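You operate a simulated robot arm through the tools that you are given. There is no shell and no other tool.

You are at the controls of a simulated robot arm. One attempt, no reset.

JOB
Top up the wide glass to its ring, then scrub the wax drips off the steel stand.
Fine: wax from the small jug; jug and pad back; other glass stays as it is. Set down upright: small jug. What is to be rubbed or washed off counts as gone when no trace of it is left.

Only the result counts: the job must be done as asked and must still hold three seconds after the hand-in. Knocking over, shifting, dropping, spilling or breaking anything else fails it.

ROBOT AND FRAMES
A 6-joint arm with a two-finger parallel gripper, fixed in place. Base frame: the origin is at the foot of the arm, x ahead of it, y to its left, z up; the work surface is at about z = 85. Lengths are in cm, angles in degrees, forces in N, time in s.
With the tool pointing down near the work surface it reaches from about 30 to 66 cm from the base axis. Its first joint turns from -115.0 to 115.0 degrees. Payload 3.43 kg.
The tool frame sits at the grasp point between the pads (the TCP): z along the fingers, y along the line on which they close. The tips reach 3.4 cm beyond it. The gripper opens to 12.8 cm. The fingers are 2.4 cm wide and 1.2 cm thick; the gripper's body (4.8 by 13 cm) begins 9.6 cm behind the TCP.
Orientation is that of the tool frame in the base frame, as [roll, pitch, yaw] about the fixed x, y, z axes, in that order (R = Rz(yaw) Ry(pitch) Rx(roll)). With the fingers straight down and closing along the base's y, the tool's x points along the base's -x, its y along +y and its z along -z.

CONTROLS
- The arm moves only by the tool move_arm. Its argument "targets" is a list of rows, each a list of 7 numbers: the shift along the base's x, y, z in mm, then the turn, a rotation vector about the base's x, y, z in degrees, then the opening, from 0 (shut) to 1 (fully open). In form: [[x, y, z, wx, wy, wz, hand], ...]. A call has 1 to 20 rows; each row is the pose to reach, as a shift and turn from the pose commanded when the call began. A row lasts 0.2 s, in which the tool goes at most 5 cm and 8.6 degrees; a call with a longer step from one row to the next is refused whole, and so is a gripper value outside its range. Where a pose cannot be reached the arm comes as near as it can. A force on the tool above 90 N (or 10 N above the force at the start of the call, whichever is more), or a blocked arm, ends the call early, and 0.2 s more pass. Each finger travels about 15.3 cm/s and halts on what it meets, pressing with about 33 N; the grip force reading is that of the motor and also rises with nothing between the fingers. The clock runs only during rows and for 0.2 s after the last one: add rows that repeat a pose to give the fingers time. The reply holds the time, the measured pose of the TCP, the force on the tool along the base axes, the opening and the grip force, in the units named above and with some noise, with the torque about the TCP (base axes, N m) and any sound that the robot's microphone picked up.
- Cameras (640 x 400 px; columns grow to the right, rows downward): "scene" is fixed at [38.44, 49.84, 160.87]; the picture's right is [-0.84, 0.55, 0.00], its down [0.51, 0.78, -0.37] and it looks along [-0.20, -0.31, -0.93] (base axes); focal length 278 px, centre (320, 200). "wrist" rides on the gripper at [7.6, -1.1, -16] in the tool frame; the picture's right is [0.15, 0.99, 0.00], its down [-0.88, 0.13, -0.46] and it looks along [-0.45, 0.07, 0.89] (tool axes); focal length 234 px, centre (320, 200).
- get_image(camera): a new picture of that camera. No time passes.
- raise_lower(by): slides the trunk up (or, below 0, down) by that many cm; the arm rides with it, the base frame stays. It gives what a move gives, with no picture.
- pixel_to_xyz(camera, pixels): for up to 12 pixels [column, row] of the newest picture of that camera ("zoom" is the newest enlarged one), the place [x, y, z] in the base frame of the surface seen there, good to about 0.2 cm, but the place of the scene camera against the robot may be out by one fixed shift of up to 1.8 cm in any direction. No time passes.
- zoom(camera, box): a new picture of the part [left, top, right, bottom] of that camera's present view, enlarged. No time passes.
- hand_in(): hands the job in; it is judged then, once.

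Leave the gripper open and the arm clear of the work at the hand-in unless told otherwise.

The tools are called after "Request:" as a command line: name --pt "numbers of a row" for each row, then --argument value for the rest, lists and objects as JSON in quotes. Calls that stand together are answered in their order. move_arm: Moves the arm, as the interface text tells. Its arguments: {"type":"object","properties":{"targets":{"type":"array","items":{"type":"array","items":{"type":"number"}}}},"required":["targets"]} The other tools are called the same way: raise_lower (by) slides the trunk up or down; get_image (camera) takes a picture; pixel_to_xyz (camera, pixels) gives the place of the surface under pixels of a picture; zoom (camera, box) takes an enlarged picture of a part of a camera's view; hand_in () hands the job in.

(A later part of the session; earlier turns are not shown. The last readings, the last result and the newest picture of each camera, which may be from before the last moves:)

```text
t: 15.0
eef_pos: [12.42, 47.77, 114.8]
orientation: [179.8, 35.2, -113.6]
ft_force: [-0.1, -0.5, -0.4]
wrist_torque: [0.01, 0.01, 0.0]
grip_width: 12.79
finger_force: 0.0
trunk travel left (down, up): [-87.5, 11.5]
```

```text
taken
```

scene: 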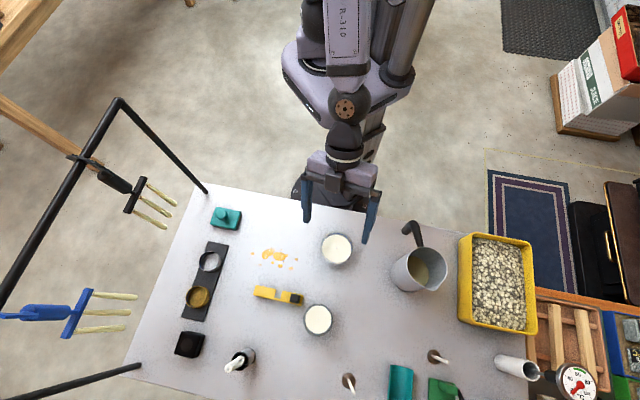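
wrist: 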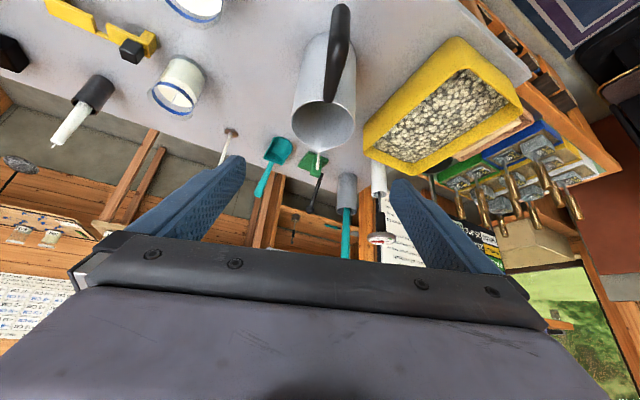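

The lean is right (pitch 35.2). I'll descend along the tool axis so the fingers straddle the jug body, stopping about 4 cm short to check.

Request:
move_arm --pt "-1 0 -40 0 0 0 1" --pt "-1 0 -78 0 0 0 1" --pt "7 18 -107 0 0 0 1" --pt "14 36 -135 0 0 0 1" --pt "22 55 -164 0 0 0 1" --pt "22 55 -164 0 0 0 1"

Request:
get_image --camera "wrist"

Request:
get_image --camera "scene"

```text
t: 16.4
eef_pos: [14.47, 53.37, 98.3]
orientation: [179.9, 35.3, -113.6]
ft_force: [1.0, -0.5, -0.3]
wrist_torque: [-0.02, 0.02, 0.0]
grip_width: 12.8
finger_force: 0.1
trunk travel left (down, up): [-87.5, 11.5]
```

```text
taken
```

wrist: 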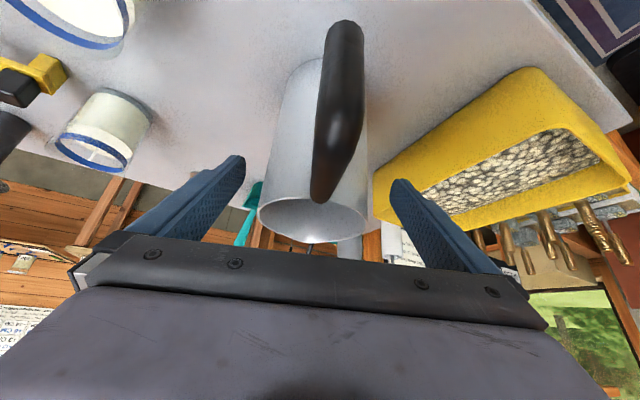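

```text
taken
```

scene: 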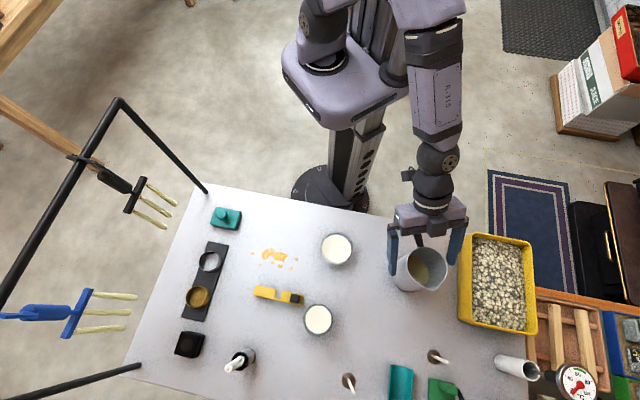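

The jug is well centred between the fingers. I'll go the last ~3.5 cm along the tool axis.

Request:
move_arm --pt "5 9 -14 0 0 0 1" --pt "10 18 -28 0 0 0 1" --pt "10 18 -28 0 0 0 1"

Request:
zoom --camera "scene" --box '[360, 180, 488, 300]'

Request:
get_image --camera "wrist"

```text
t: 17.2
eef_pos: [15.5, 55.12, 95.59]
orientation: [179.9, 35.2, -113.7]
ft_force: [0.0, 0.0, 0.0]
wrist_torque: [0.01, 0.01, 0.02]
grip_width: 12.79
finger_force: 0.1
trunk travel left (down, up): [-87.5, 11.5]
```

```text
3.33 times, centred on (424, 240) of scene
```

zoom: 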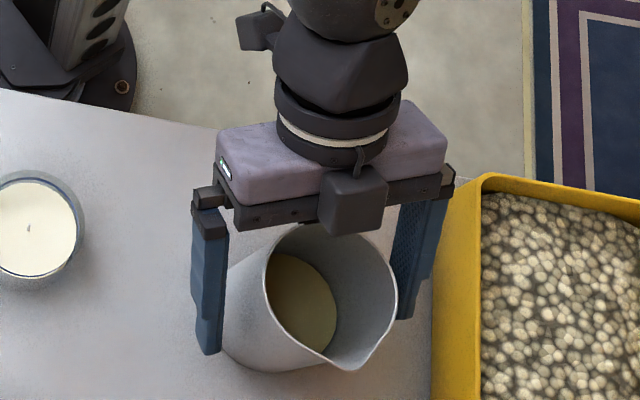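

```text
taken
```

wrist: 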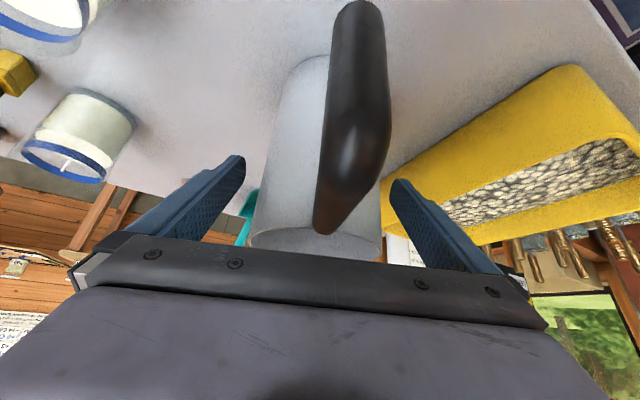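

The fingers straddle the jug correctly, and the box and body clear the handle and rim. Now I'll close the hand on the jug body.

Request:
move_arm --pt "0 0 0 0 0 0 0.72" --pt "0 0 0 0 0 0 0.66" --pt "0 0 0 0 0 0 0" --pt "0 0 0 0 0 0 0" --pt "0 0 0 0 0 0 0"

Request:
get_image --camera "wrist"

```text
t: 18.4
eef_pos: [15.69, 55.08, 95.51]
orientation: [-180.0, 35.1, -113.7]
ft_force: [-0.1, 0.8, 0.0]
wrist_torque: [0.04, -0.05, 0.01]
grip_width: 8.65
finger_force: 32.8
trunk travel left (down, up): [-87.5, 11.5]
```

```text
taken
```

wrist: 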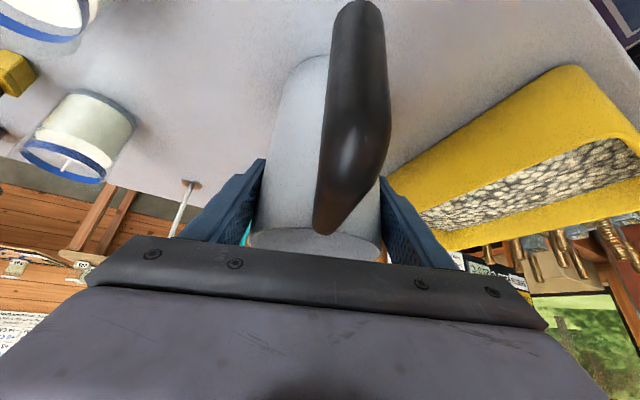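

Gripped at 8.65 cm with 33 N. I'll lift slowly by 3 cm and check weight and tilt.

Request:
move_arm --pt "0 0 5 0 0 0 0" --pt "0 0 15 0 0 0 0" --pt "0 0 30 0 0 0 0" --pt "0 0 30 0 0 0 0" --pt "0 0 30 0 0 0 0"

Request:
get_image --camera "wrist"

Request:
get_image --camera "scene"

```text
t: 19.6
eef_pos: [15.63, 55.31, 98.72]
orientation: [179.9, 35.2, -113.7]
ft_force: [-0.5, -0.7, -5.2]
wrist_torque: [0.03, 0.0, 0.02]
grip_width: 8.62
finger_force: 32.7
trunk travel left (down, up): [-87.5, 11.5]
```

```text
taken
```

wrist: 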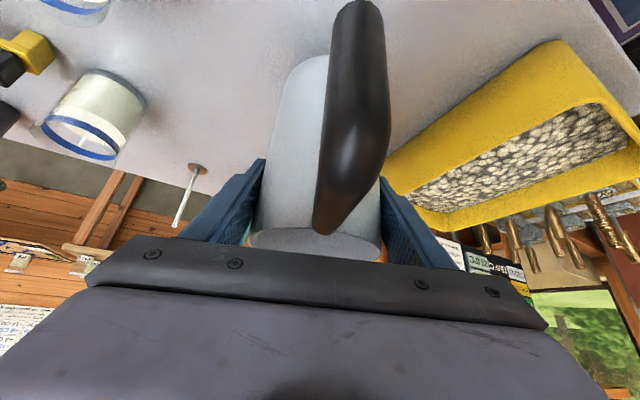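

```text
taken
```

scene: 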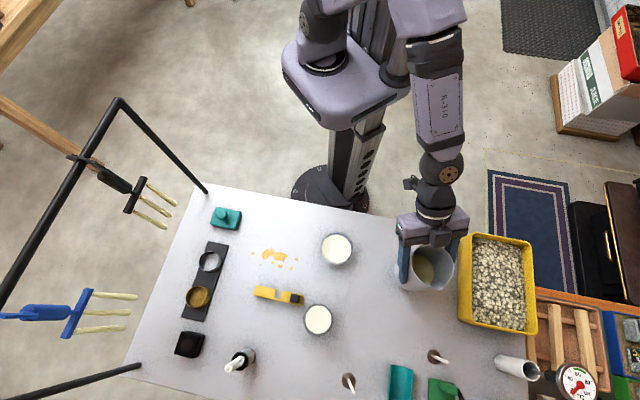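

Lifted: weight ≈5.2 N, jug firmly held with no slip. Next I'll raise the jug to TCP z≈112.

Request:
move_arm --pt "0 0 20 0 0 0 0" --pt "0 0 50 0 0 0 0" --pt "0 0 80 0 0 0 0" --pt "0 0 110 0 0 0 0" --pt "0 0 130 0 0 0 0" --pt "0 0 134 0 0 0 0"

```text
t: 21.0
eef_pos: [15.49, 55.13, 111.98]
orientation: [180.0, 35.0, -113.7]
ft_force: [-0.8, 0.7, -4.9]
wrist_torque: [0.05, 0.03, 0.0]
grip_width: 8.67
finger_force: 33.2
trunk travel left (down, up): [-87.5, 11.5]
```

Now a slow 45° tilt of the jug here in the air (well below the spilling angle), spout outward.

Request:
move_arm --pt "0 0 0 -2.75 1.21 0 0" --pt "0 0 0 -6.4 2.8 0 0" --pt "0 0 0 -10.1 4.4 0 0" --pt "0 0 0 -13.7 6.0 0 0" --pt "0 0 0 -17.4 7.6 0 0" --pt "0 0 0 -21.1 9.25 0 0" --pt "0 0 0 -24.7 10.85 0 0" --pt "0 0 0 -28.4 12.5 0 0" --pt "0 0 0 -32.1 14.1 0 0" --pt "0 0 0 -35.7 15.7 0 0" --pt "0 0 0 -39.4 17.3 0 0" --pt "0 0 0 -41.2 18.1 0 0" --pt "0 0 0 -41.2 18.1 0 0"

Request:
get_image --camera "scene"

Request:
get_image --camera "wrist"

```text
t: 23.8
eef_pos: [15.25, 53.04, 111.42]
orientation: [179.9, -9.9, -113.8]
ft_force: [-0.1, -1.1, -3.8]
wrist_torque: [0.12, -0.03, -0.02]
grip_width: 8.64
finger_force: 32.5
out of reach, approached as far as the arm can: row 11, 12, 13
trunk travel left (down, up): [-87.5, 11.5]
```

```text
taken
```

scene: 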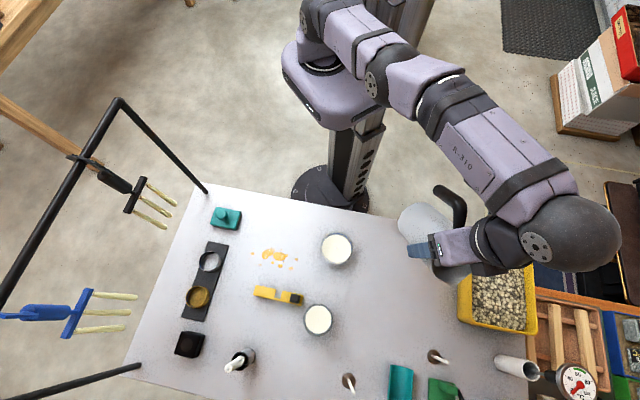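

```text
taken
```

wrist: 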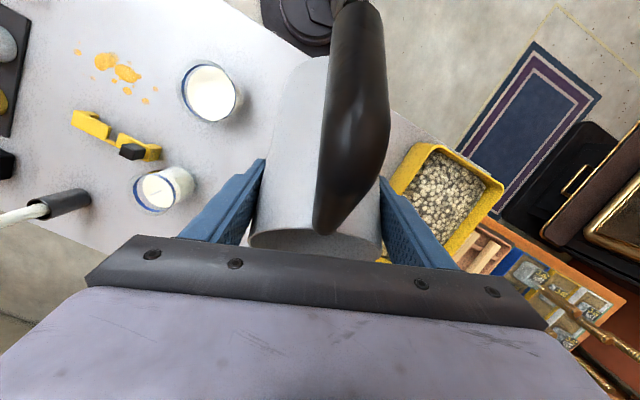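

Jug tilted 45°, still firmly held, TCP (15.3,53.0,111.4). Now I'll carry it smoothly to the pour side of the wide glass at (24.9,32.6), staying high.

Request:
move_arm --pt "4 -8 0 0 0 0 0" --pt "12 -25 -1 0 0 0 0" --pt "22 -47 -2 0 0 0 0" --pt "33 -70 -4 0 0 0 0" --pt "44 -93 -6 0 0 0 0" --pt "55 -116 -8 0 0 0 0" --pt "66 -139 -10 0 0 0 0" --pt "77 -162 -12 0 0 0 0" --pt "86 -182 -14 0 0 0 0" --pt "93 -197 -14 0 0 0 0" --pt "96 -204 -14 0 0 0 0" --pt "96 -204 -14 0 0 0 0"

Request:
get_image --camera "scene"

Request:
get_image --camera "wrist"

```text
t: 26.4
eef_pos: [24.99, 32.59, 110.06]
orientation: [179.9, -9.9, -113.8]
ft_force: [0.4, 0.2, -4.1]
wrist_torque: [0.1, -0.04, -0.02]
grip_width: 8.67
finger_force: 32.6
trunk travel left (down, up): [-87.5, 11.5]
```

```text
taken
```

scene: 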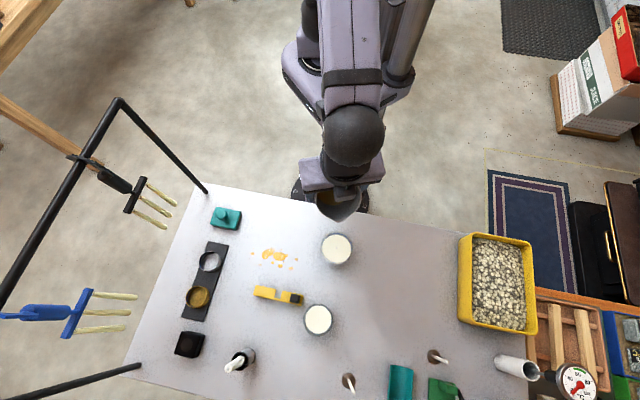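

```text
taken
```

wrist: 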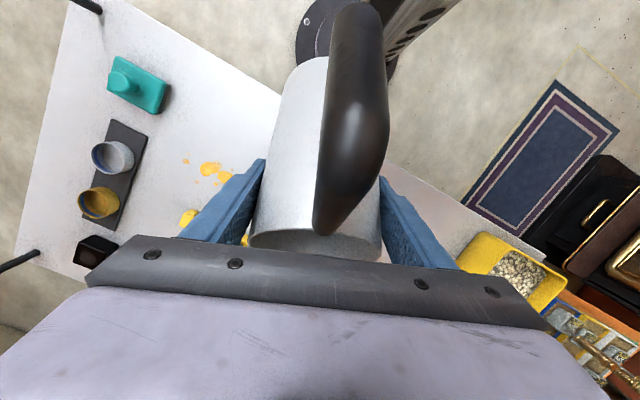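

In this pose the scene camera can still see both the jug's mouth (337,205) and the glass. I'll zoom in to check alignment of lip and glass.

Request:
zoom --camera "scene" --box '[296, 170, 376, 270]'

Request:
pixel_to_xyz --camera "scene" --pixels '[[337, 222], [336, 219], [335, 216], [338, 210], [330, 200], [345, 200], [337, 249]]'

```text
4.00 times, centred on (336, 220) of scene
```

zoom: 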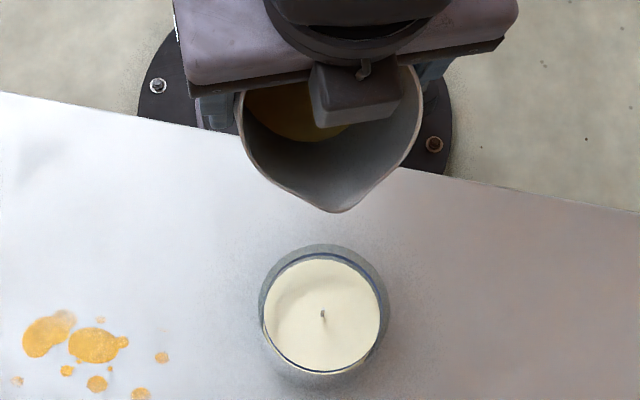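

```text
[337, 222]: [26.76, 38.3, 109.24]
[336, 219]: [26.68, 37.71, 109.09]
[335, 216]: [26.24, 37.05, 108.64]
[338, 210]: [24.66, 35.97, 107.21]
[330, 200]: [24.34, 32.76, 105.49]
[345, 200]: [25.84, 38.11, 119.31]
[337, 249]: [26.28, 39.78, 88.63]
```

The lip is at about 0.5 cm in +x and 1.5 cm in −y from the glass centre, about 1 cm off sideways. I'll correct sideways, tilt to 58° (still short of pouring) up here, and then lower so the lip sits about 4 cm above the rim.

Request:
move_arm --pt "-3 1 0 -2.4 1.05 0 0" --pt "-5 2 0 -4.8 2.1 0 0" --pt "-8 3 0 -7.2 3.1 0 0" --pt "-9.5 4 0 -9.5 4.2 0 0" --pt "-9.5 4 0 -11.9 5.2 0 0" --pt "-9.5 4 -15 -11.9 5.2 0 0" --pt "-9.5 4 -40 -11.9 5.2 0 0" --pt "-9.5 4 -65 -11.9 5.2 0 0" --pt "-9.5 4 -90 -11.9 5.2 0 0" --pt "-9.5 4 -108 -11.9 5.2 0 0" --pt "-9.5 4 -119 -11.9 5.2 0 0" --pt "-9.5 4 -119 -11.9 5.2 0 0"

Request:
get_image --camera "scene"

Request:
zoom --camera "scene" --box '[296, 170, 376, 270]'

Request:
get_image --camera "wrist"

```text
t: 29.0
eef_pos: [23.9, 32.92, 98.11]
orientation: [179.9, -22.8, -113.6]
ft_force: [0.3, -0.7, -4.4]
wrist_torque: [0.14, -0.04, 0.03]
grip_width: 8.64
finger_force: 33.1
trunk travel left (down, up): [-87.5, 11.5]
```

```text
taken
```

scene: 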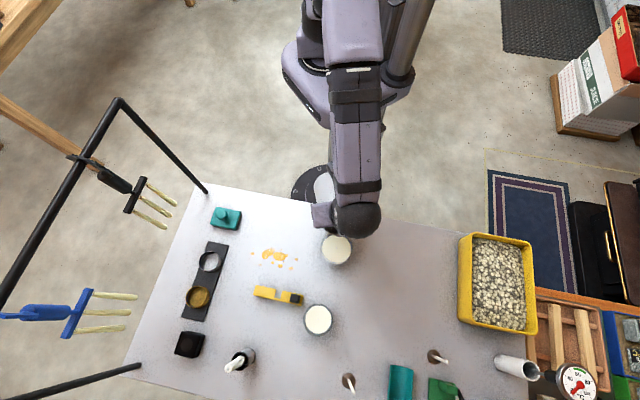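

```text
4.00 times, centred on (336, 220) of scene
```

zoom: 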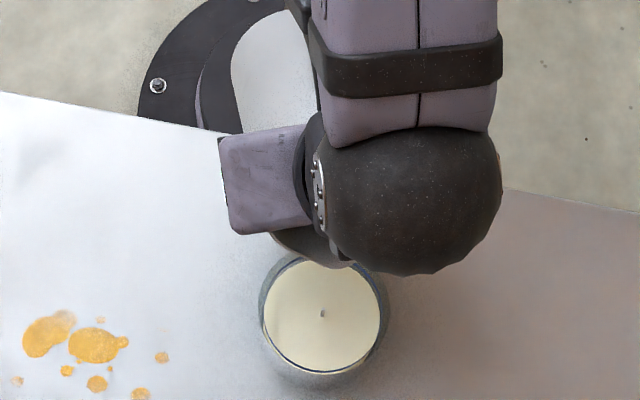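

```text
taken
```

wrist: 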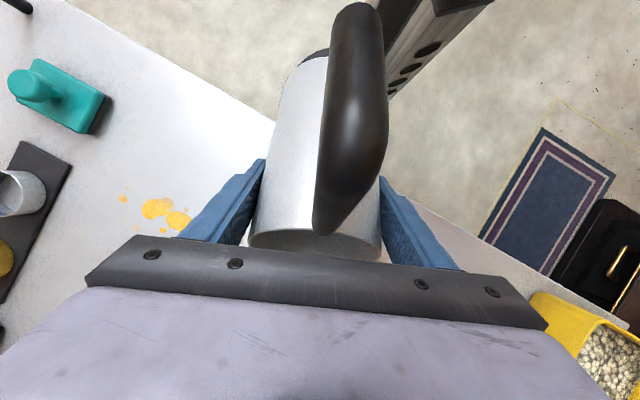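

The glass is still visible here, and the jug's lip pokes out at zoom (345,262). I'll measure lip versus glass.

Request:
pixel_to_xyz --camera "zoom" --pixels '[[345, 263], [335, 263], [325, 260], [310, 255], [350, 265], [290, 243], [322, 340], [322, 370]]'

```text
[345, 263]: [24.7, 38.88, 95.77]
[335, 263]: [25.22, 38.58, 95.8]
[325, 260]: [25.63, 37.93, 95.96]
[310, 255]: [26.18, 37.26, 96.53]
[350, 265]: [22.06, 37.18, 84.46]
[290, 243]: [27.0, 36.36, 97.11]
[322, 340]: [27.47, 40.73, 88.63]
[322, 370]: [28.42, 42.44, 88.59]
```

The lip is about 0.9 cm too far left now (my first lip pixel was off to the side), so I'll shift back, then tilt gently to 61° and look for the first flow.

Request:
move_arm --pt "3 -2 0 0 0 0 0" --pt "6 -4 0 0 0 0 0" --pt "8 -6 0 0 0 0 0" --pt "8.5 -6 1.5 -0.9 0.4 0 0" --pt "9 -6 3 -1.8 0.8 0 0" --pt "9 -5.5 4 -2.75 1.2 0 0" --pt "9 -5.5 4 -2.75 1.2 0 0" --pt "9 -5.5 4 -2.75 1.2 0 0"

Request:
get_image --camera "scene"

Request:
zoom --camera "scene" --box '[304, 215, 376, 275]'

Request:
pixel_to_xyz --camera "scene" --pixels '[[335, 253], [337, 258], [333, 256], [342, 257]]'

```text
t: 30.8
eef_pos: [24.88, 32.45, 98.59]
orientation: [179.9, -26.0, -113.8]
ft_force: [0.1, -0.1, -3.4]
wrist_torque: [0.11, -0.07, 0.0]
grip_width: 8.62
finger_force: 33.2
trunk travel left (down, up): [-87.5, 11.5]
```

```text
taken
```

scene: 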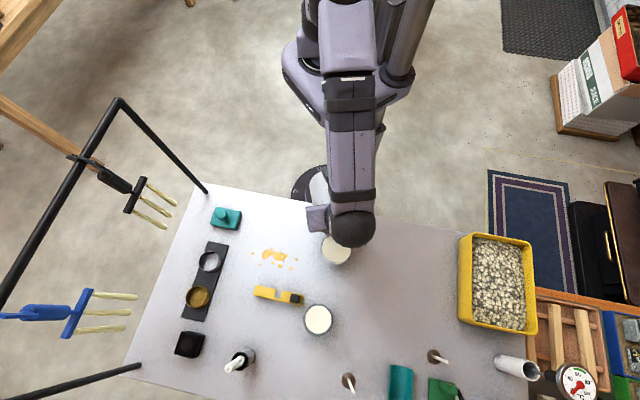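

```text
6.67 times, centred on (340, 245) of scene
```

zoom: 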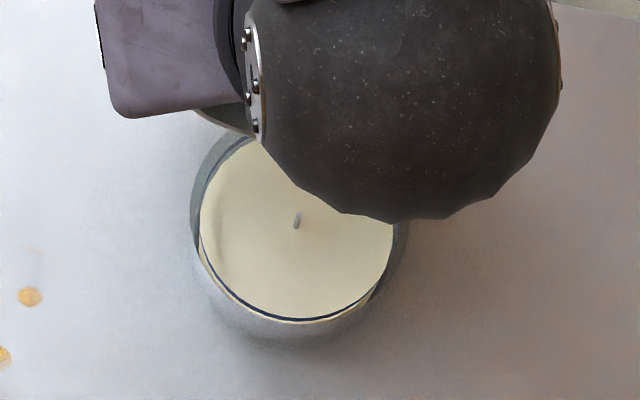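

```text
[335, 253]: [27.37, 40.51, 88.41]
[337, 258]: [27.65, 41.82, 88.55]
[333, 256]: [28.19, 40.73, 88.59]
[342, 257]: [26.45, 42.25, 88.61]
```

No flow yet at 61° (wax reads scene z≈88.55; ring corresponds to ≈90.15 in scene terms). I'll tilt to 63° slowly and check again.

Request:
move_arm --pt "0 0.2 0.5 -0.46 0.2 0 0" --pt "0 0.5 1.1 -0.92 0.4 0 0" --pt "0 0.7 1.6 -1.37 0.6 0 0" --pt "0 1 2.2 -1.83 0.8 0 0" --pt "0 1 2.2 -1.83 0.8 0 0" --pt "0 1 2.2 -1.83 0.8 0 0" --pt "0 1 2.2 -1.83 0.8 0 0"

Request:
get_image --camera "scene"

Request:
zoom --camera "scene" --box '[304, 215, 376, 275]'

Request:
pixel_to_xyz --camera "scene" --pixels '[[335, 253], [337, 258], [333, 256], [342, 257]]'

```text
t: 32.4
eef_pos: [24.91, 32.69, 98.9]
orientation: [179.9, -27.9, -113.7]
ft_force: [0.0, -1.3, -4.4]
wrist_torque: [0.13, -0.06, 0.0]
grip_width: 8.62
finger_force: 33.0
trunk travel left (down, up): [-87.5, 11.5]
```

```text
taken
```

scene: 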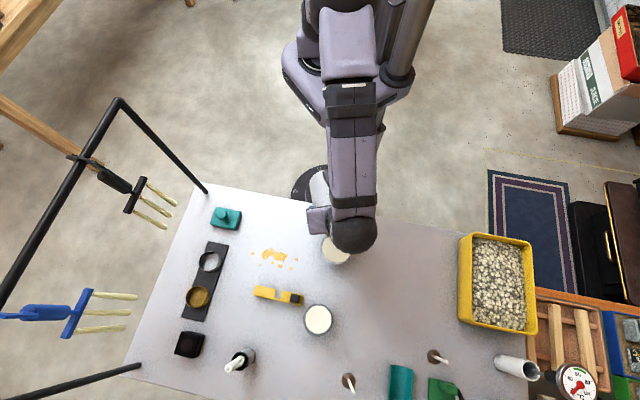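

```text
6.67 times, centred on (340, 245) of scene
```

zoom: 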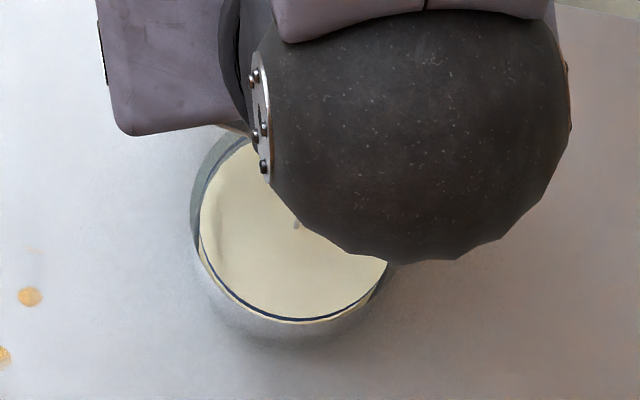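

```text
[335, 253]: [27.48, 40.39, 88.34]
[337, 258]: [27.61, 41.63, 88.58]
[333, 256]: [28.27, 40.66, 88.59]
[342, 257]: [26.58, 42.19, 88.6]
```

Still no flow at 63°. On to 65°.

Request:
move_arm --pt "0 0.2 0.5 -0.46 0.2 0 0" --pt "0 0.5 1.1 -0.92 0.4 0 0" --pt "0.2 0.7 1.6 -1.37 0.6 0 0" --pt "0.3 1 2.2 -1.83 0.8 0 0" --pt "0.3 1 2.2 -1.83 0.8 0 0" --pt "0.3 1 2.2 -1.83 0.8 0 0" --pt "0.3 1 2.2 -1.83 0.8 0 0"

Request:
get_image --camera "scene"

Request:
zoom --camera "scene" --box '[304, 215, 376, 275]'

Request:
pixel_to_xyz --camera "scene" --pixels '[[335, 253], [337, 258], [333, 256], [340, 258]]'

```text
t: 34.0
eef_pos: [24.89, 32.64, 98.99]
orientation: [179.9, -29.9, -113.7]
ft_force: [-0.3, -0.1, -4.6]
wrist_torque: [0.12, -0.03, 0.0]
grip_width: 8.65
finger_force: 32.7
trunk travel left (down, up): [-87.5, 11.5]
```

```text
taken
```

scene: 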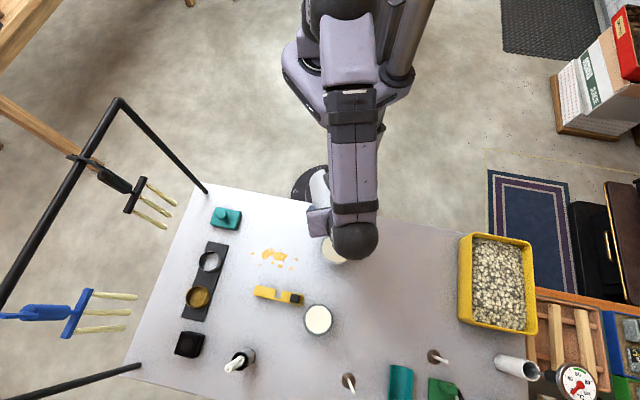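

```text
6.67 times, centred on (340, 245) of scene
```

zoom: 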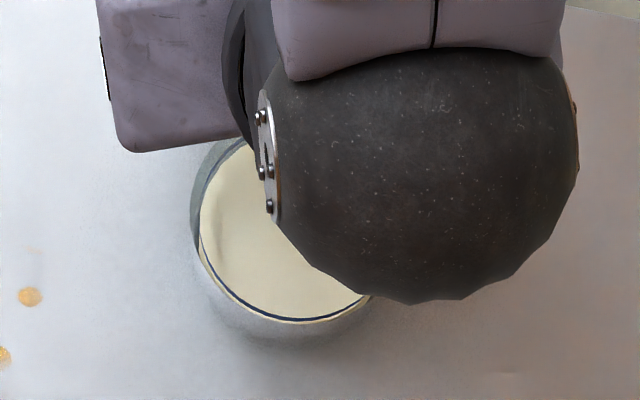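

```text
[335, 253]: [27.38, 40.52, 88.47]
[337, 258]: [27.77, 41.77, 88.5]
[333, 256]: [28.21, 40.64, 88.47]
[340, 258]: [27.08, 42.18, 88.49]
```

Still none at 65°. On to 67°.

Request:
move_arm --pt "0 0.2 0.5 -0.46 0.2 0 0" --pt "0.2 0.5 1.1 -0.92 0.4 0 0" --pt "0.3 0.7 1.6 -1.37 0.6 0 0" --pt "0.4 1 2.2 -1.83 0.8 0 0" --pt "0.4 1 2.2 -1.83 0.8 0 0" --pt "0.4 1 2.2 -1.83 0.8 0 0"

Request:
get_image --camera "scene"

Request:
zoom --camera "scene" --box '[304, 215, 376, 275]'

Request:
pixel_to_xyz --camera "scene" --pixels '[[331, 252], [333, 258], [330, 248], [336, 260]]'

```text
t: 35.4
eef_pos: [25.02, 32.75, 99.1]
orientation: [180.0, -32.0, -113.6]
ft_force: [0.7, -0.9, -4.1]
wrist_torque: [0.11, -0.06, 0.01]
grip_width: 8.64
finger_force: 32.8
trunk travel left (down, up): [-87.5, 11.5]
```

```text
taken
```

scene: 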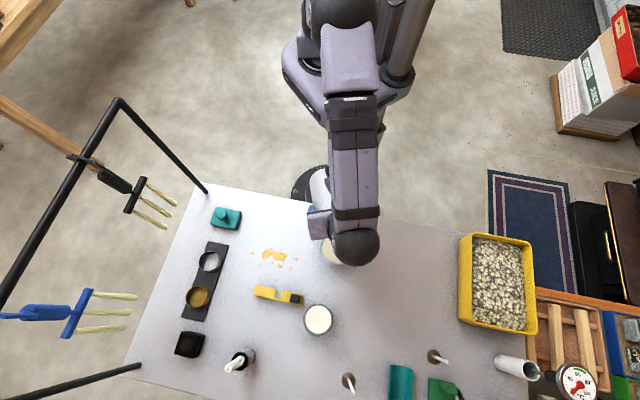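

```text
6.67 times, centred on (340, 245) of scene
```

zoom: 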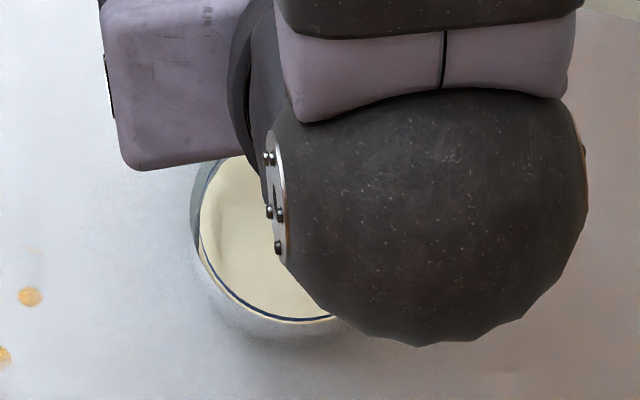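

```text
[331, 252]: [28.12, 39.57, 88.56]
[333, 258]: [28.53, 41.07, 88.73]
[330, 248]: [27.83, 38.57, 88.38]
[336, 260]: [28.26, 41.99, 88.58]
```

Still nothing (z≈88.55). On to 69°.

Request:
move_arm --pt "0 0.2 0.5 -0.46 0.2 0 0" --pt "0.2 0.5 1.1 -0.92 0.4 0 0" --pt "0.3 0.7 1.6 -1.37 0.6 0 0" --pt "0.4 1 2.2 -1.83 0.8 0 0" --pt "0.4 1 2.2 -1.83 0.8 0 0" --pt "0.4 1 2.2 -1.83 0.8 0 0"

Request:
get_image --camera "scene"

Request:
zoom --camera "scene" --box '[304, 215, 376, 275]'

Request:
pixel_to_xyz --camera "scene" --pixels '[[327, 252], [330, 258], [328, 248], [332, 259], [326, 249], [328, 255]]'

```text
t: 36.8
eef_pos: [24.92, 32.96, 99.66]
orientation: [179.9, -33.9, -113.6]
ft_force: [-0.1, 0.3, -5.1]
wrist_torque: [0.14, -0.07, -0.01]
grip_width: 8.64
finger_force: 33.0
trunk travel left (down, up): [-87.5, 11.5]
```

```text
taken
```

scene: 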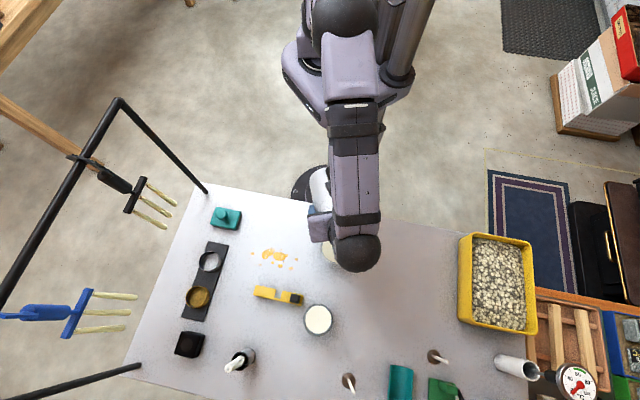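

```text
6.67 times, centred on (340, 245) of scene
```

zoom: 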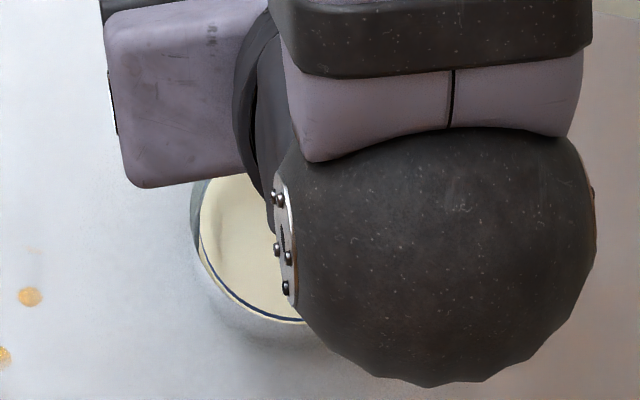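

```text
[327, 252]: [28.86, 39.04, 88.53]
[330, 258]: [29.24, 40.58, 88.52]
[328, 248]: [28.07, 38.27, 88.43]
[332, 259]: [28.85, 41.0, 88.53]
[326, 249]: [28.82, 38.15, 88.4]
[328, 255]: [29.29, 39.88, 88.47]
```

Still no change. I'll check the wrist view for slip while tilting on to 71°.

Request:
move_arm --pt "0 0.2 0.5 -0.46 0.2 0 0" --pt "0.2 0.5 1.1 -0.92 0.4 0 0" --pt "0.3 0.7 1.6 -1.37 0.6 0 0" --pt "0.4 1 2.2 -1.83 0.8 0 0" --pt "0.4 1 2.2 -1.83 0.8 0 0" --pt "0.4 1 2.2 -1.83 0.8 0 0"

Request:
get_image --camera "wrist"

Request:
get_image --camera "scene"

Request:
zoom --camera "scene" --box '[304, 215, 376, 275]'

Request:
pixel_to_xyz --camera "scene" --pixels '[[327, 252], [330, 258], [326, 249], [328, 255], [325, 252], [327, 256]]'

```text
t: 38.2
eef_pos: [25.03, 32.94, 99.7]
orientation: [179.9, -35.8, -113.6]
ft_force: [-0.3, -0.6, -3.8]
wrist_torque: [0.15, -0.04, 0.02]
grip_width: 8.64
finger_force: 32.8
trunk travel left (down, up): [-87.5, 11.5]
```

```text
taken
```

wrist: 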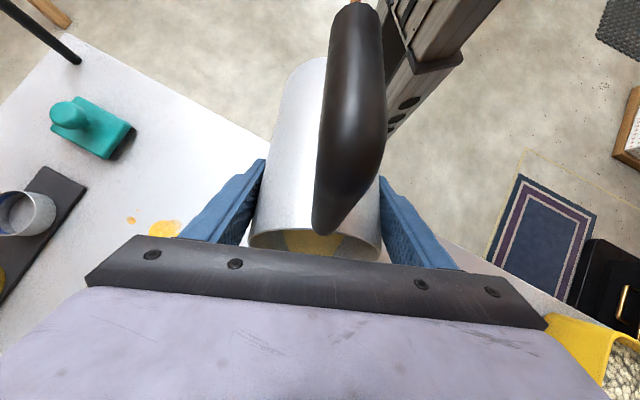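

```text
taken
```

scene: 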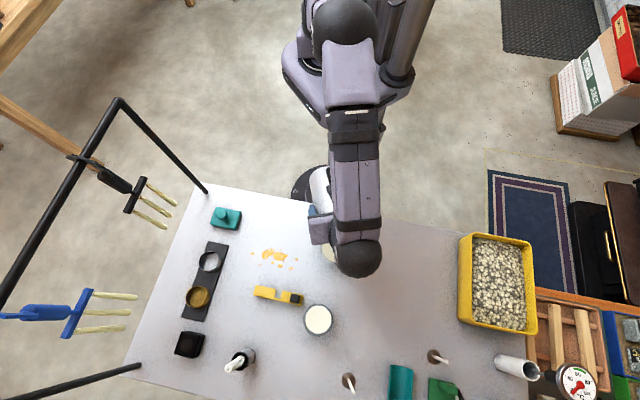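

```text
6.67 times, centred on (340, 245) of scene
```

zoom: 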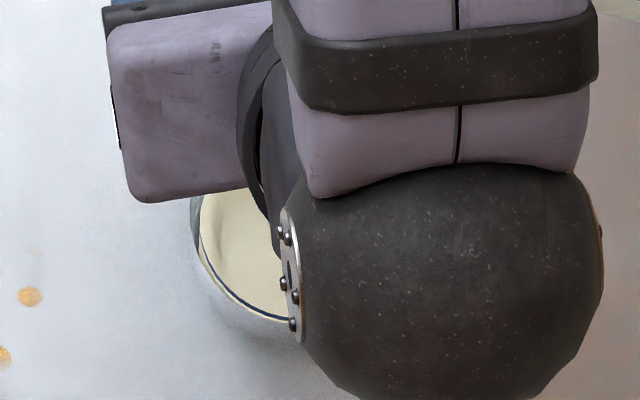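

```text
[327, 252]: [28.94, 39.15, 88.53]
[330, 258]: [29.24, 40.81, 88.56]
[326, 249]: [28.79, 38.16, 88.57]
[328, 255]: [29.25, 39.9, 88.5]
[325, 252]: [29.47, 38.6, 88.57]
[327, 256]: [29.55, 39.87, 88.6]
```

The wrist view now shows tan wax inside the mouth at (313,243). I'll zoom in.

Request:
zoom --camera "wrist" --box '[240, 215, 400, 275]'

Request:
pixel_to_xyz --camera "wrist" --pixels '[[310, 235], [313, 243], [325, 248], [295, 240], [340, 240], [285, 232]]'

```text
4.00 times, centred on (320, 245) of wrist
```

zoom: 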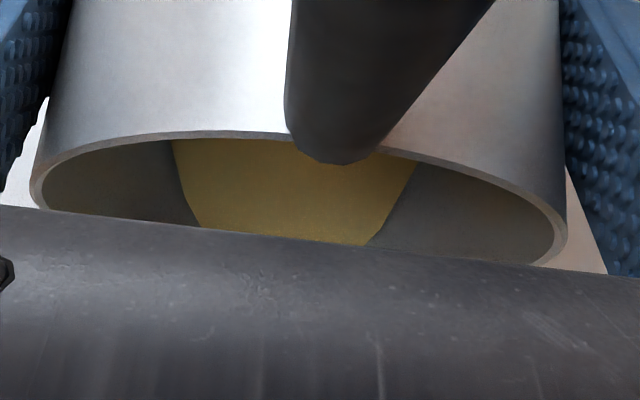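

```text
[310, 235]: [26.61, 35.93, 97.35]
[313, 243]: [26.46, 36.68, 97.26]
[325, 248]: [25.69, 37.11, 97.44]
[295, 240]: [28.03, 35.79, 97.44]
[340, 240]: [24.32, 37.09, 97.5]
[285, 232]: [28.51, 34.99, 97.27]
```

The wax in the jug is level at z≈97.35, just about at the rim, so flow should begin right about here. I'll tilt 1° more and hold for a second.

Request:
move_arm --pt "0 0.2 0.5 -0.46 0.2 0 0" --pt "0.2 0.5 1.1 -0.92 0.4 0 0" --pt "0.2 0.5 1.1 -0.92 0.4 0 0" --pt "0.2 0.5 1.1 -0.92 0.4 0 0" --pt "0.2 0.5 1.1 -0.92 0.4 0 0" --pt "0.2 0.5 1.1 -0.92 0.4 0 0"

Request:
get_image --camera "wrist"

Request:
zoom --camera "wrist" --box '[240, 215, 400, 275]'

Request:
pixel_to_xyz --camera "wrist" --pixels '[[310, 235], [313, 243], [325, 248], [320, 246]]'

Request:
get_image --camera "scene"

Request:
zoom --camera "scene" --box '[304, 215, 376, 275]'

Request:
pixel_to_xyz --camera "scene" --pixels '[[327, 252], [330, 258], [326, 249], [328, 255], [325, 252], [327, 256]]'

```text
t: 39.6
eef_pos: [25.07, 33.08, 99.93]
orientation: [-179.9, -37.0, -113.7]
ft_force: [-0.2, -0.3, -3.4]
wrist_torque: [0.12, -0.04, -0.01]
grip_width: 8.64
finger_force: 32.8
trunk travel left (down, up): [-87.5, 11.5]
```

```text
taken
```

wrist: 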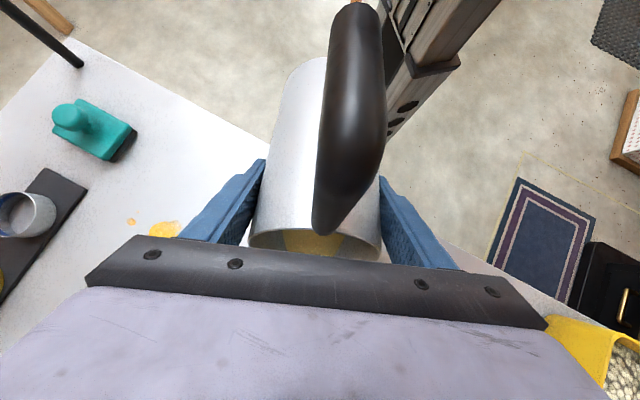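

```text
4.00 times, centred on (320, 245) of wrist
```

zoom: 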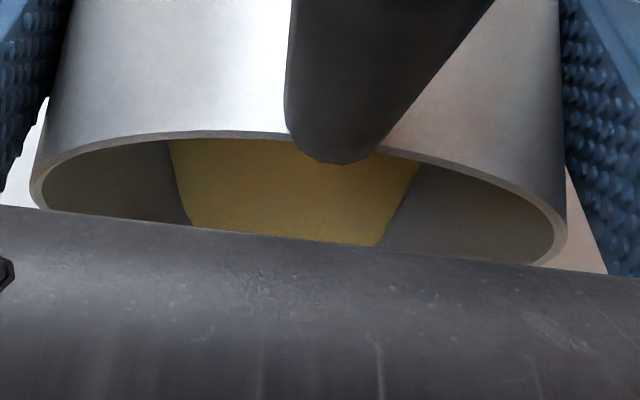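

```text
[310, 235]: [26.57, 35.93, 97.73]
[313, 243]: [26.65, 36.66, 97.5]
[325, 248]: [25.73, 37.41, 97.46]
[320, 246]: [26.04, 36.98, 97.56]
```

```text
taken
```

scene: 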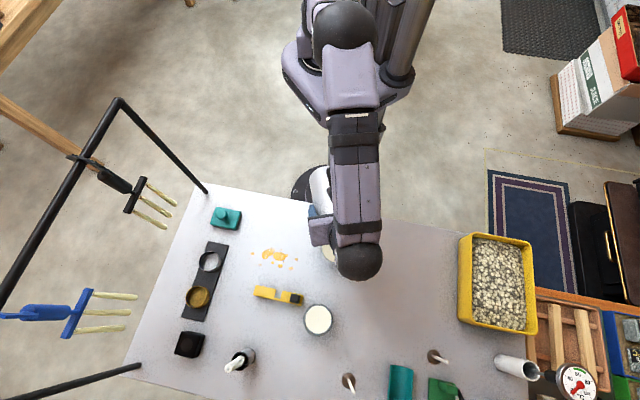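

```text
6.67 times, centred on (340, 245) of scene
```

zoom: 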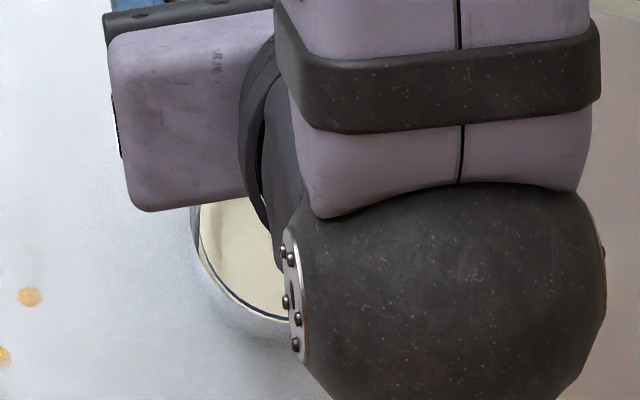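

```text
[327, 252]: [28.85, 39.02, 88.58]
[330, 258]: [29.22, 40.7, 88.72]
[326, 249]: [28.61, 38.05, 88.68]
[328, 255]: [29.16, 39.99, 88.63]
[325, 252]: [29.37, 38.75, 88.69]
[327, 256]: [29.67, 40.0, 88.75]
```

The glass now averages z≈88.68 versus 88.54 — possibly the first bit of flow. One more degree with a hold.

Request:
move_arm --pt "0 0.2 0.5 -0.46 0.2 0 0" --pt "0.2 0.5 1.1 -0.92 0.4 0 0" --pt "0.2 0.5 1.1 -0.92 0.4 0 0" --pt "0.2 0.5 1.1 -0.92 0.4 0 0" --pt "0.2 0.5 1.1 -0.92 0.4 0 0" --pt "0.2 0.5 1.1 -0.92 0.4 0 0"

Request:
get_image --camera "scene"

Request:
zoom --camera "scene" --box '[304, 215, 376, 275]'

Request:
pixel_to_xyz --camera "scene" --pixels '[[327, 252], [330, 258], [326, 249], [328, 255], [325, 252], [327, 256], [329, 252], [330, 255]]'

Request:
get_image --camera "wrist"

Request:
pixel_to_xyz --camera "wrist" --pixels '[[310, 235], [313, 243], [325, 248], [320, 246]]'

```text
t: 41.0
eef_pos: [25.16, 33.07, 99.93]
orientation: [179.9, -37.9, -113.7]
ft_force: [-0.4, -0.1, -5.0]
wrist_torque: [0.09, -0.04, 0.05]
grip_width: 8.64
finger_force: 33.3
trunk travel left (down, up): [-87.5, 11.5]
```

```text
taken
```

scene: 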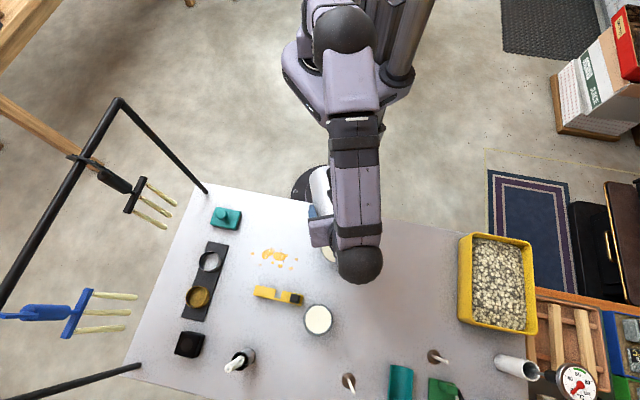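

```text
6.67 times, centred on (340, 245) of scene
```

zoom: 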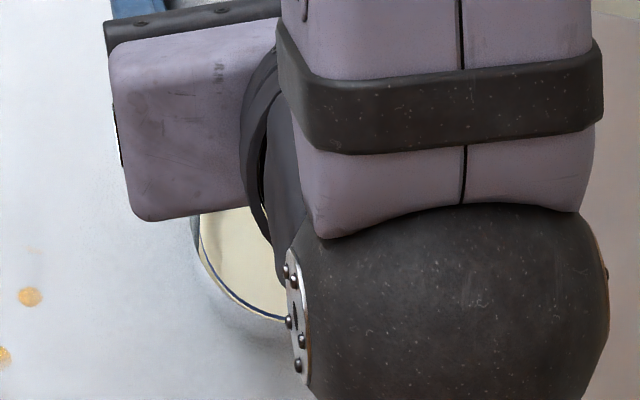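

```text
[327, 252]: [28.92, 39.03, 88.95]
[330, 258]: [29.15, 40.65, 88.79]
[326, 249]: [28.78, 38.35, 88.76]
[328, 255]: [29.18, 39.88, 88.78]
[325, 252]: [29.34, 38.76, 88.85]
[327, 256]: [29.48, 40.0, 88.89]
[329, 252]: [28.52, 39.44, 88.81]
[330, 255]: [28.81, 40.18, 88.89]
```

```text
taken
```

wrist: 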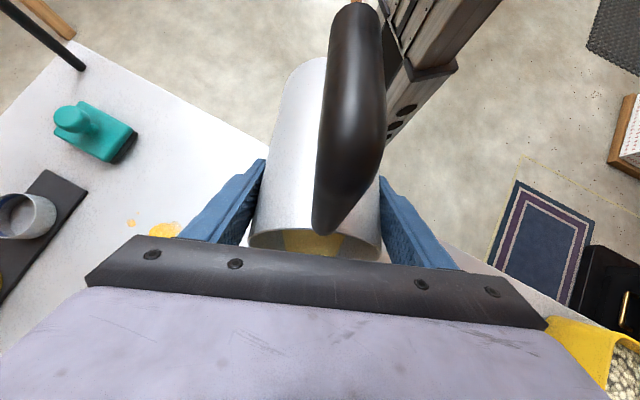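

```text
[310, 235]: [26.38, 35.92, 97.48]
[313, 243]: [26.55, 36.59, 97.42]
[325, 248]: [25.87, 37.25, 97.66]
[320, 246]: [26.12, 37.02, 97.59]
```

The level is now 88.84: wax is flowing into the glass. I'll hold the angle for a second to see whether it keeps rising.

Request:
move_arm --pt "0 0 0 0 0 0 0" --pt "0 0 0 0 0 0 0" --pt "0 0 0 0 0 0 0" --pt "0 0 0 0 0 0 0"

Request:
get_image --camera "scene"

Request:
pixel_to_xyz --camera "scene" --pixels '[[327, 252], [330, 258], [326, 249], [328, 255], [325, 252], [327, 256], [329, 252], [330, 255], [328, 250], [329, 257], [327, 254], [326, 254]]'

```text
t: 42.0
eef_pos: [25.11, 33.12, 99.85]
orientation: [180.0, -37.9, -113.7]
ft_force: [0.3, 0.4, -3.6]
wrist_torque: [0.11, -0.05, 0.01]
grip_width: 8.61
finger_force: 33.1
trunk travel left (down, up): [-87.5, 11.5]
```

```text
taken
```

scene: 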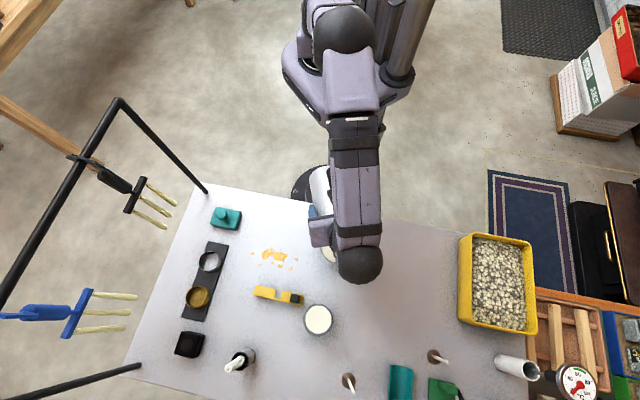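

```text
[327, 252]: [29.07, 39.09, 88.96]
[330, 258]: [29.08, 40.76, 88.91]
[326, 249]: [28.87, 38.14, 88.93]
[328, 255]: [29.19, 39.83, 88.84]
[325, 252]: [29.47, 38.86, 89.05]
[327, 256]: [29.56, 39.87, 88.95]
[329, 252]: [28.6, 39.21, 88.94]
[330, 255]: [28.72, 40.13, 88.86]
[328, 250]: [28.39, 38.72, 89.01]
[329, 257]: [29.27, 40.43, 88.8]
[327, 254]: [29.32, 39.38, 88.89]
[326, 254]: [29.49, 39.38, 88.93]
```

Slowly rising (88.92). I need about 1.2 cm more. I'll tilt 1.5° further and hold.

Request:
move_arm --pt "0 0.2 0.5 -0.46 0.2 0 0" --pt "0.2 0.5 1.1 -0.92 0.4 0 0" --pt "0.3 0.7 1.6 -1.37 0.6 0 0" --pt "0.3 0.7 1.6 -1.37 0.6 0 0" --pt "0.3 0.7 1.6 -1.37 0.6 0 0" --pt "0.3 0.7 1.6 -1.37 0.6 0 0" --pt "0.3 0.7 1.6 -1.37 0.6 0 0" --pt "0.3 0.7 1.6 -1.37 0.6 0 0"

Request:
get_image --camera "scene"

Request:
zoom --camera "scene" --box '[304, 215, 376, 275]'

Request:
pixel_to_xyz --camera "scene" --pixels '[[327, 252], [330, 258], [326, 249], [328, 255], [325, 252], [327, 256], [329, 252], [330, 255], [328, 250], [329, 257], [327, 254], [326, 254]]'

```text
t: 43.8
eef_pos: [25.11, 33.15, 100.12]
orientation: [-180.0, -39.4, -113.7]
ft_force: [-0.1, 0.6, -4.2]
wrist_torque: [0.12, -0.03, 0.0]
grip_width: 8.64
finger_force: 33.0
trunk travel left (down, up): [-87.5, 11.5]
```

```text
taken
```

scene: 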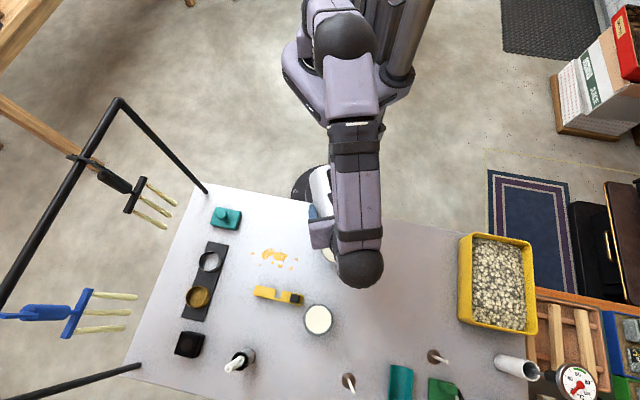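

```text
6.67 times, centred on (340, 245) of scene
```

zoom: 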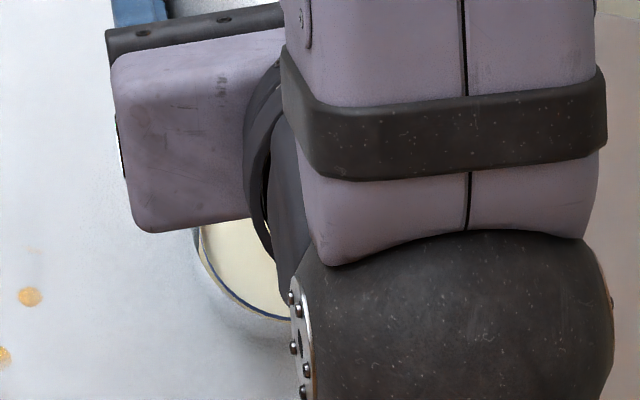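

```text
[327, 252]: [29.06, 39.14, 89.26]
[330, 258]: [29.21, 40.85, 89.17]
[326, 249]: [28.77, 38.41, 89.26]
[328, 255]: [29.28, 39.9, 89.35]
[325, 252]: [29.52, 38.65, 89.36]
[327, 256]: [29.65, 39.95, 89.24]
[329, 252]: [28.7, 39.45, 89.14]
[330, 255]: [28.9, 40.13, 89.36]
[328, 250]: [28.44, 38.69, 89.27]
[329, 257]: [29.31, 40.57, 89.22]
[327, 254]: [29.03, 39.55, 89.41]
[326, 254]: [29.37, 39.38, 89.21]
```

Level 89.27, and the ring (target ≈90.15) is getting closer. Another 1.2° with hold.

Request:
move_arm --pt "0 0.2 0.5 -0.46 0.2 0 0" --pt "0.2 0.5 1.1 -0.92 0.4 0 0" --pt "0.2 0.6 1.3 -1.1 0.48 0 0" --pt "0.2 0.6 1.3 -1.1 0.48 0 0" --pt "0.2 0.6 1.3 -1.1 0.48 0 0" --pt "0.2 0.6 1.3 -1.1 0.48 0 0" --pt "0.2 0.6 1.3 -1.1 0.48 0 0" --pt "0.2 0.6 1.3 -1.1 0.48 0 0"

Request:
get_image --camera "scene"

Request:
zoom --camera "scene" --box '[304, 215, 376, 275]'

Request:
pixel_to_xyz --camera "scene" --pixels '[[327, 252], [330, 258], [326, 249], [328, 255], [325, 252], [327, 256], [329, 252], [330, 255], [328, 251], [329, 257], [327, 254], [326, 254]]'

```text
t: 45.6
eef_pos: [25.14, 33.27, 100.18]
orientation: [180.0, -40.7, -113.7]
ft_force: [0.7, -0.4, -4.0]
wrist_torque: [0.13, -0.08, -0.02]
grip_width: 8.66
finger_force: 32.9
trunk travel left (down, up): [-87.5, 11.5]
```

```text
taken
```

scene: 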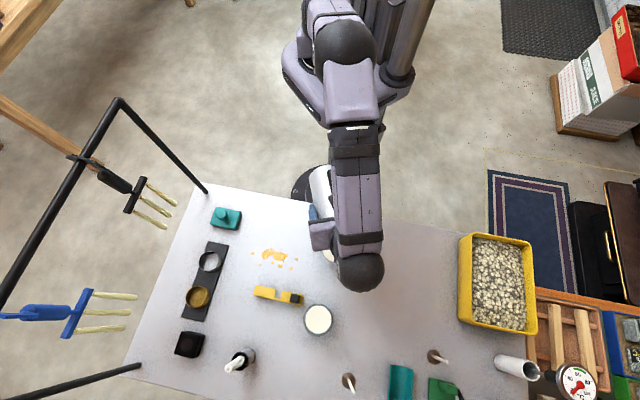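

```text
6.67 times, centred on (340, 245) of scene
```

zoom: 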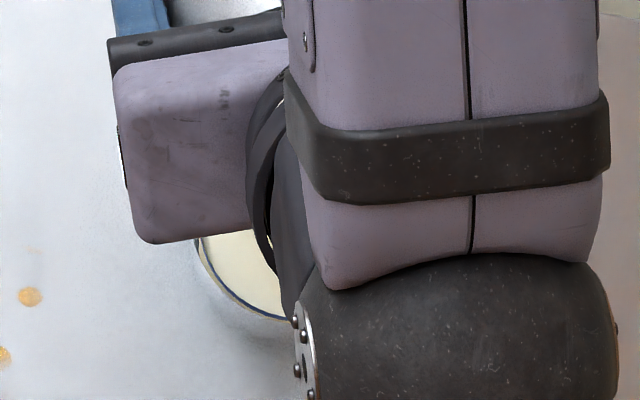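

```text
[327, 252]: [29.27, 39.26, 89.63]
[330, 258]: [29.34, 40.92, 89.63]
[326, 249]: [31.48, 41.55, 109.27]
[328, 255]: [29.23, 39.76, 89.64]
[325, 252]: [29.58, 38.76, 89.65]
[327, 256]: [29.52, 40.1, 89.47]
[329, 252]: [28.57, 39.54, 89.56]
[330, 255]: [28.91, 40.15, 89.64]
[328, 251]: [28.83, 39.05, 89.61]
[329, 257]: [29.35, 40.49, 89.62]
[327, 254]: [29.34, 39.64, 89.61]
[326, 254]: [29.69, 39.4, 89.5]
```

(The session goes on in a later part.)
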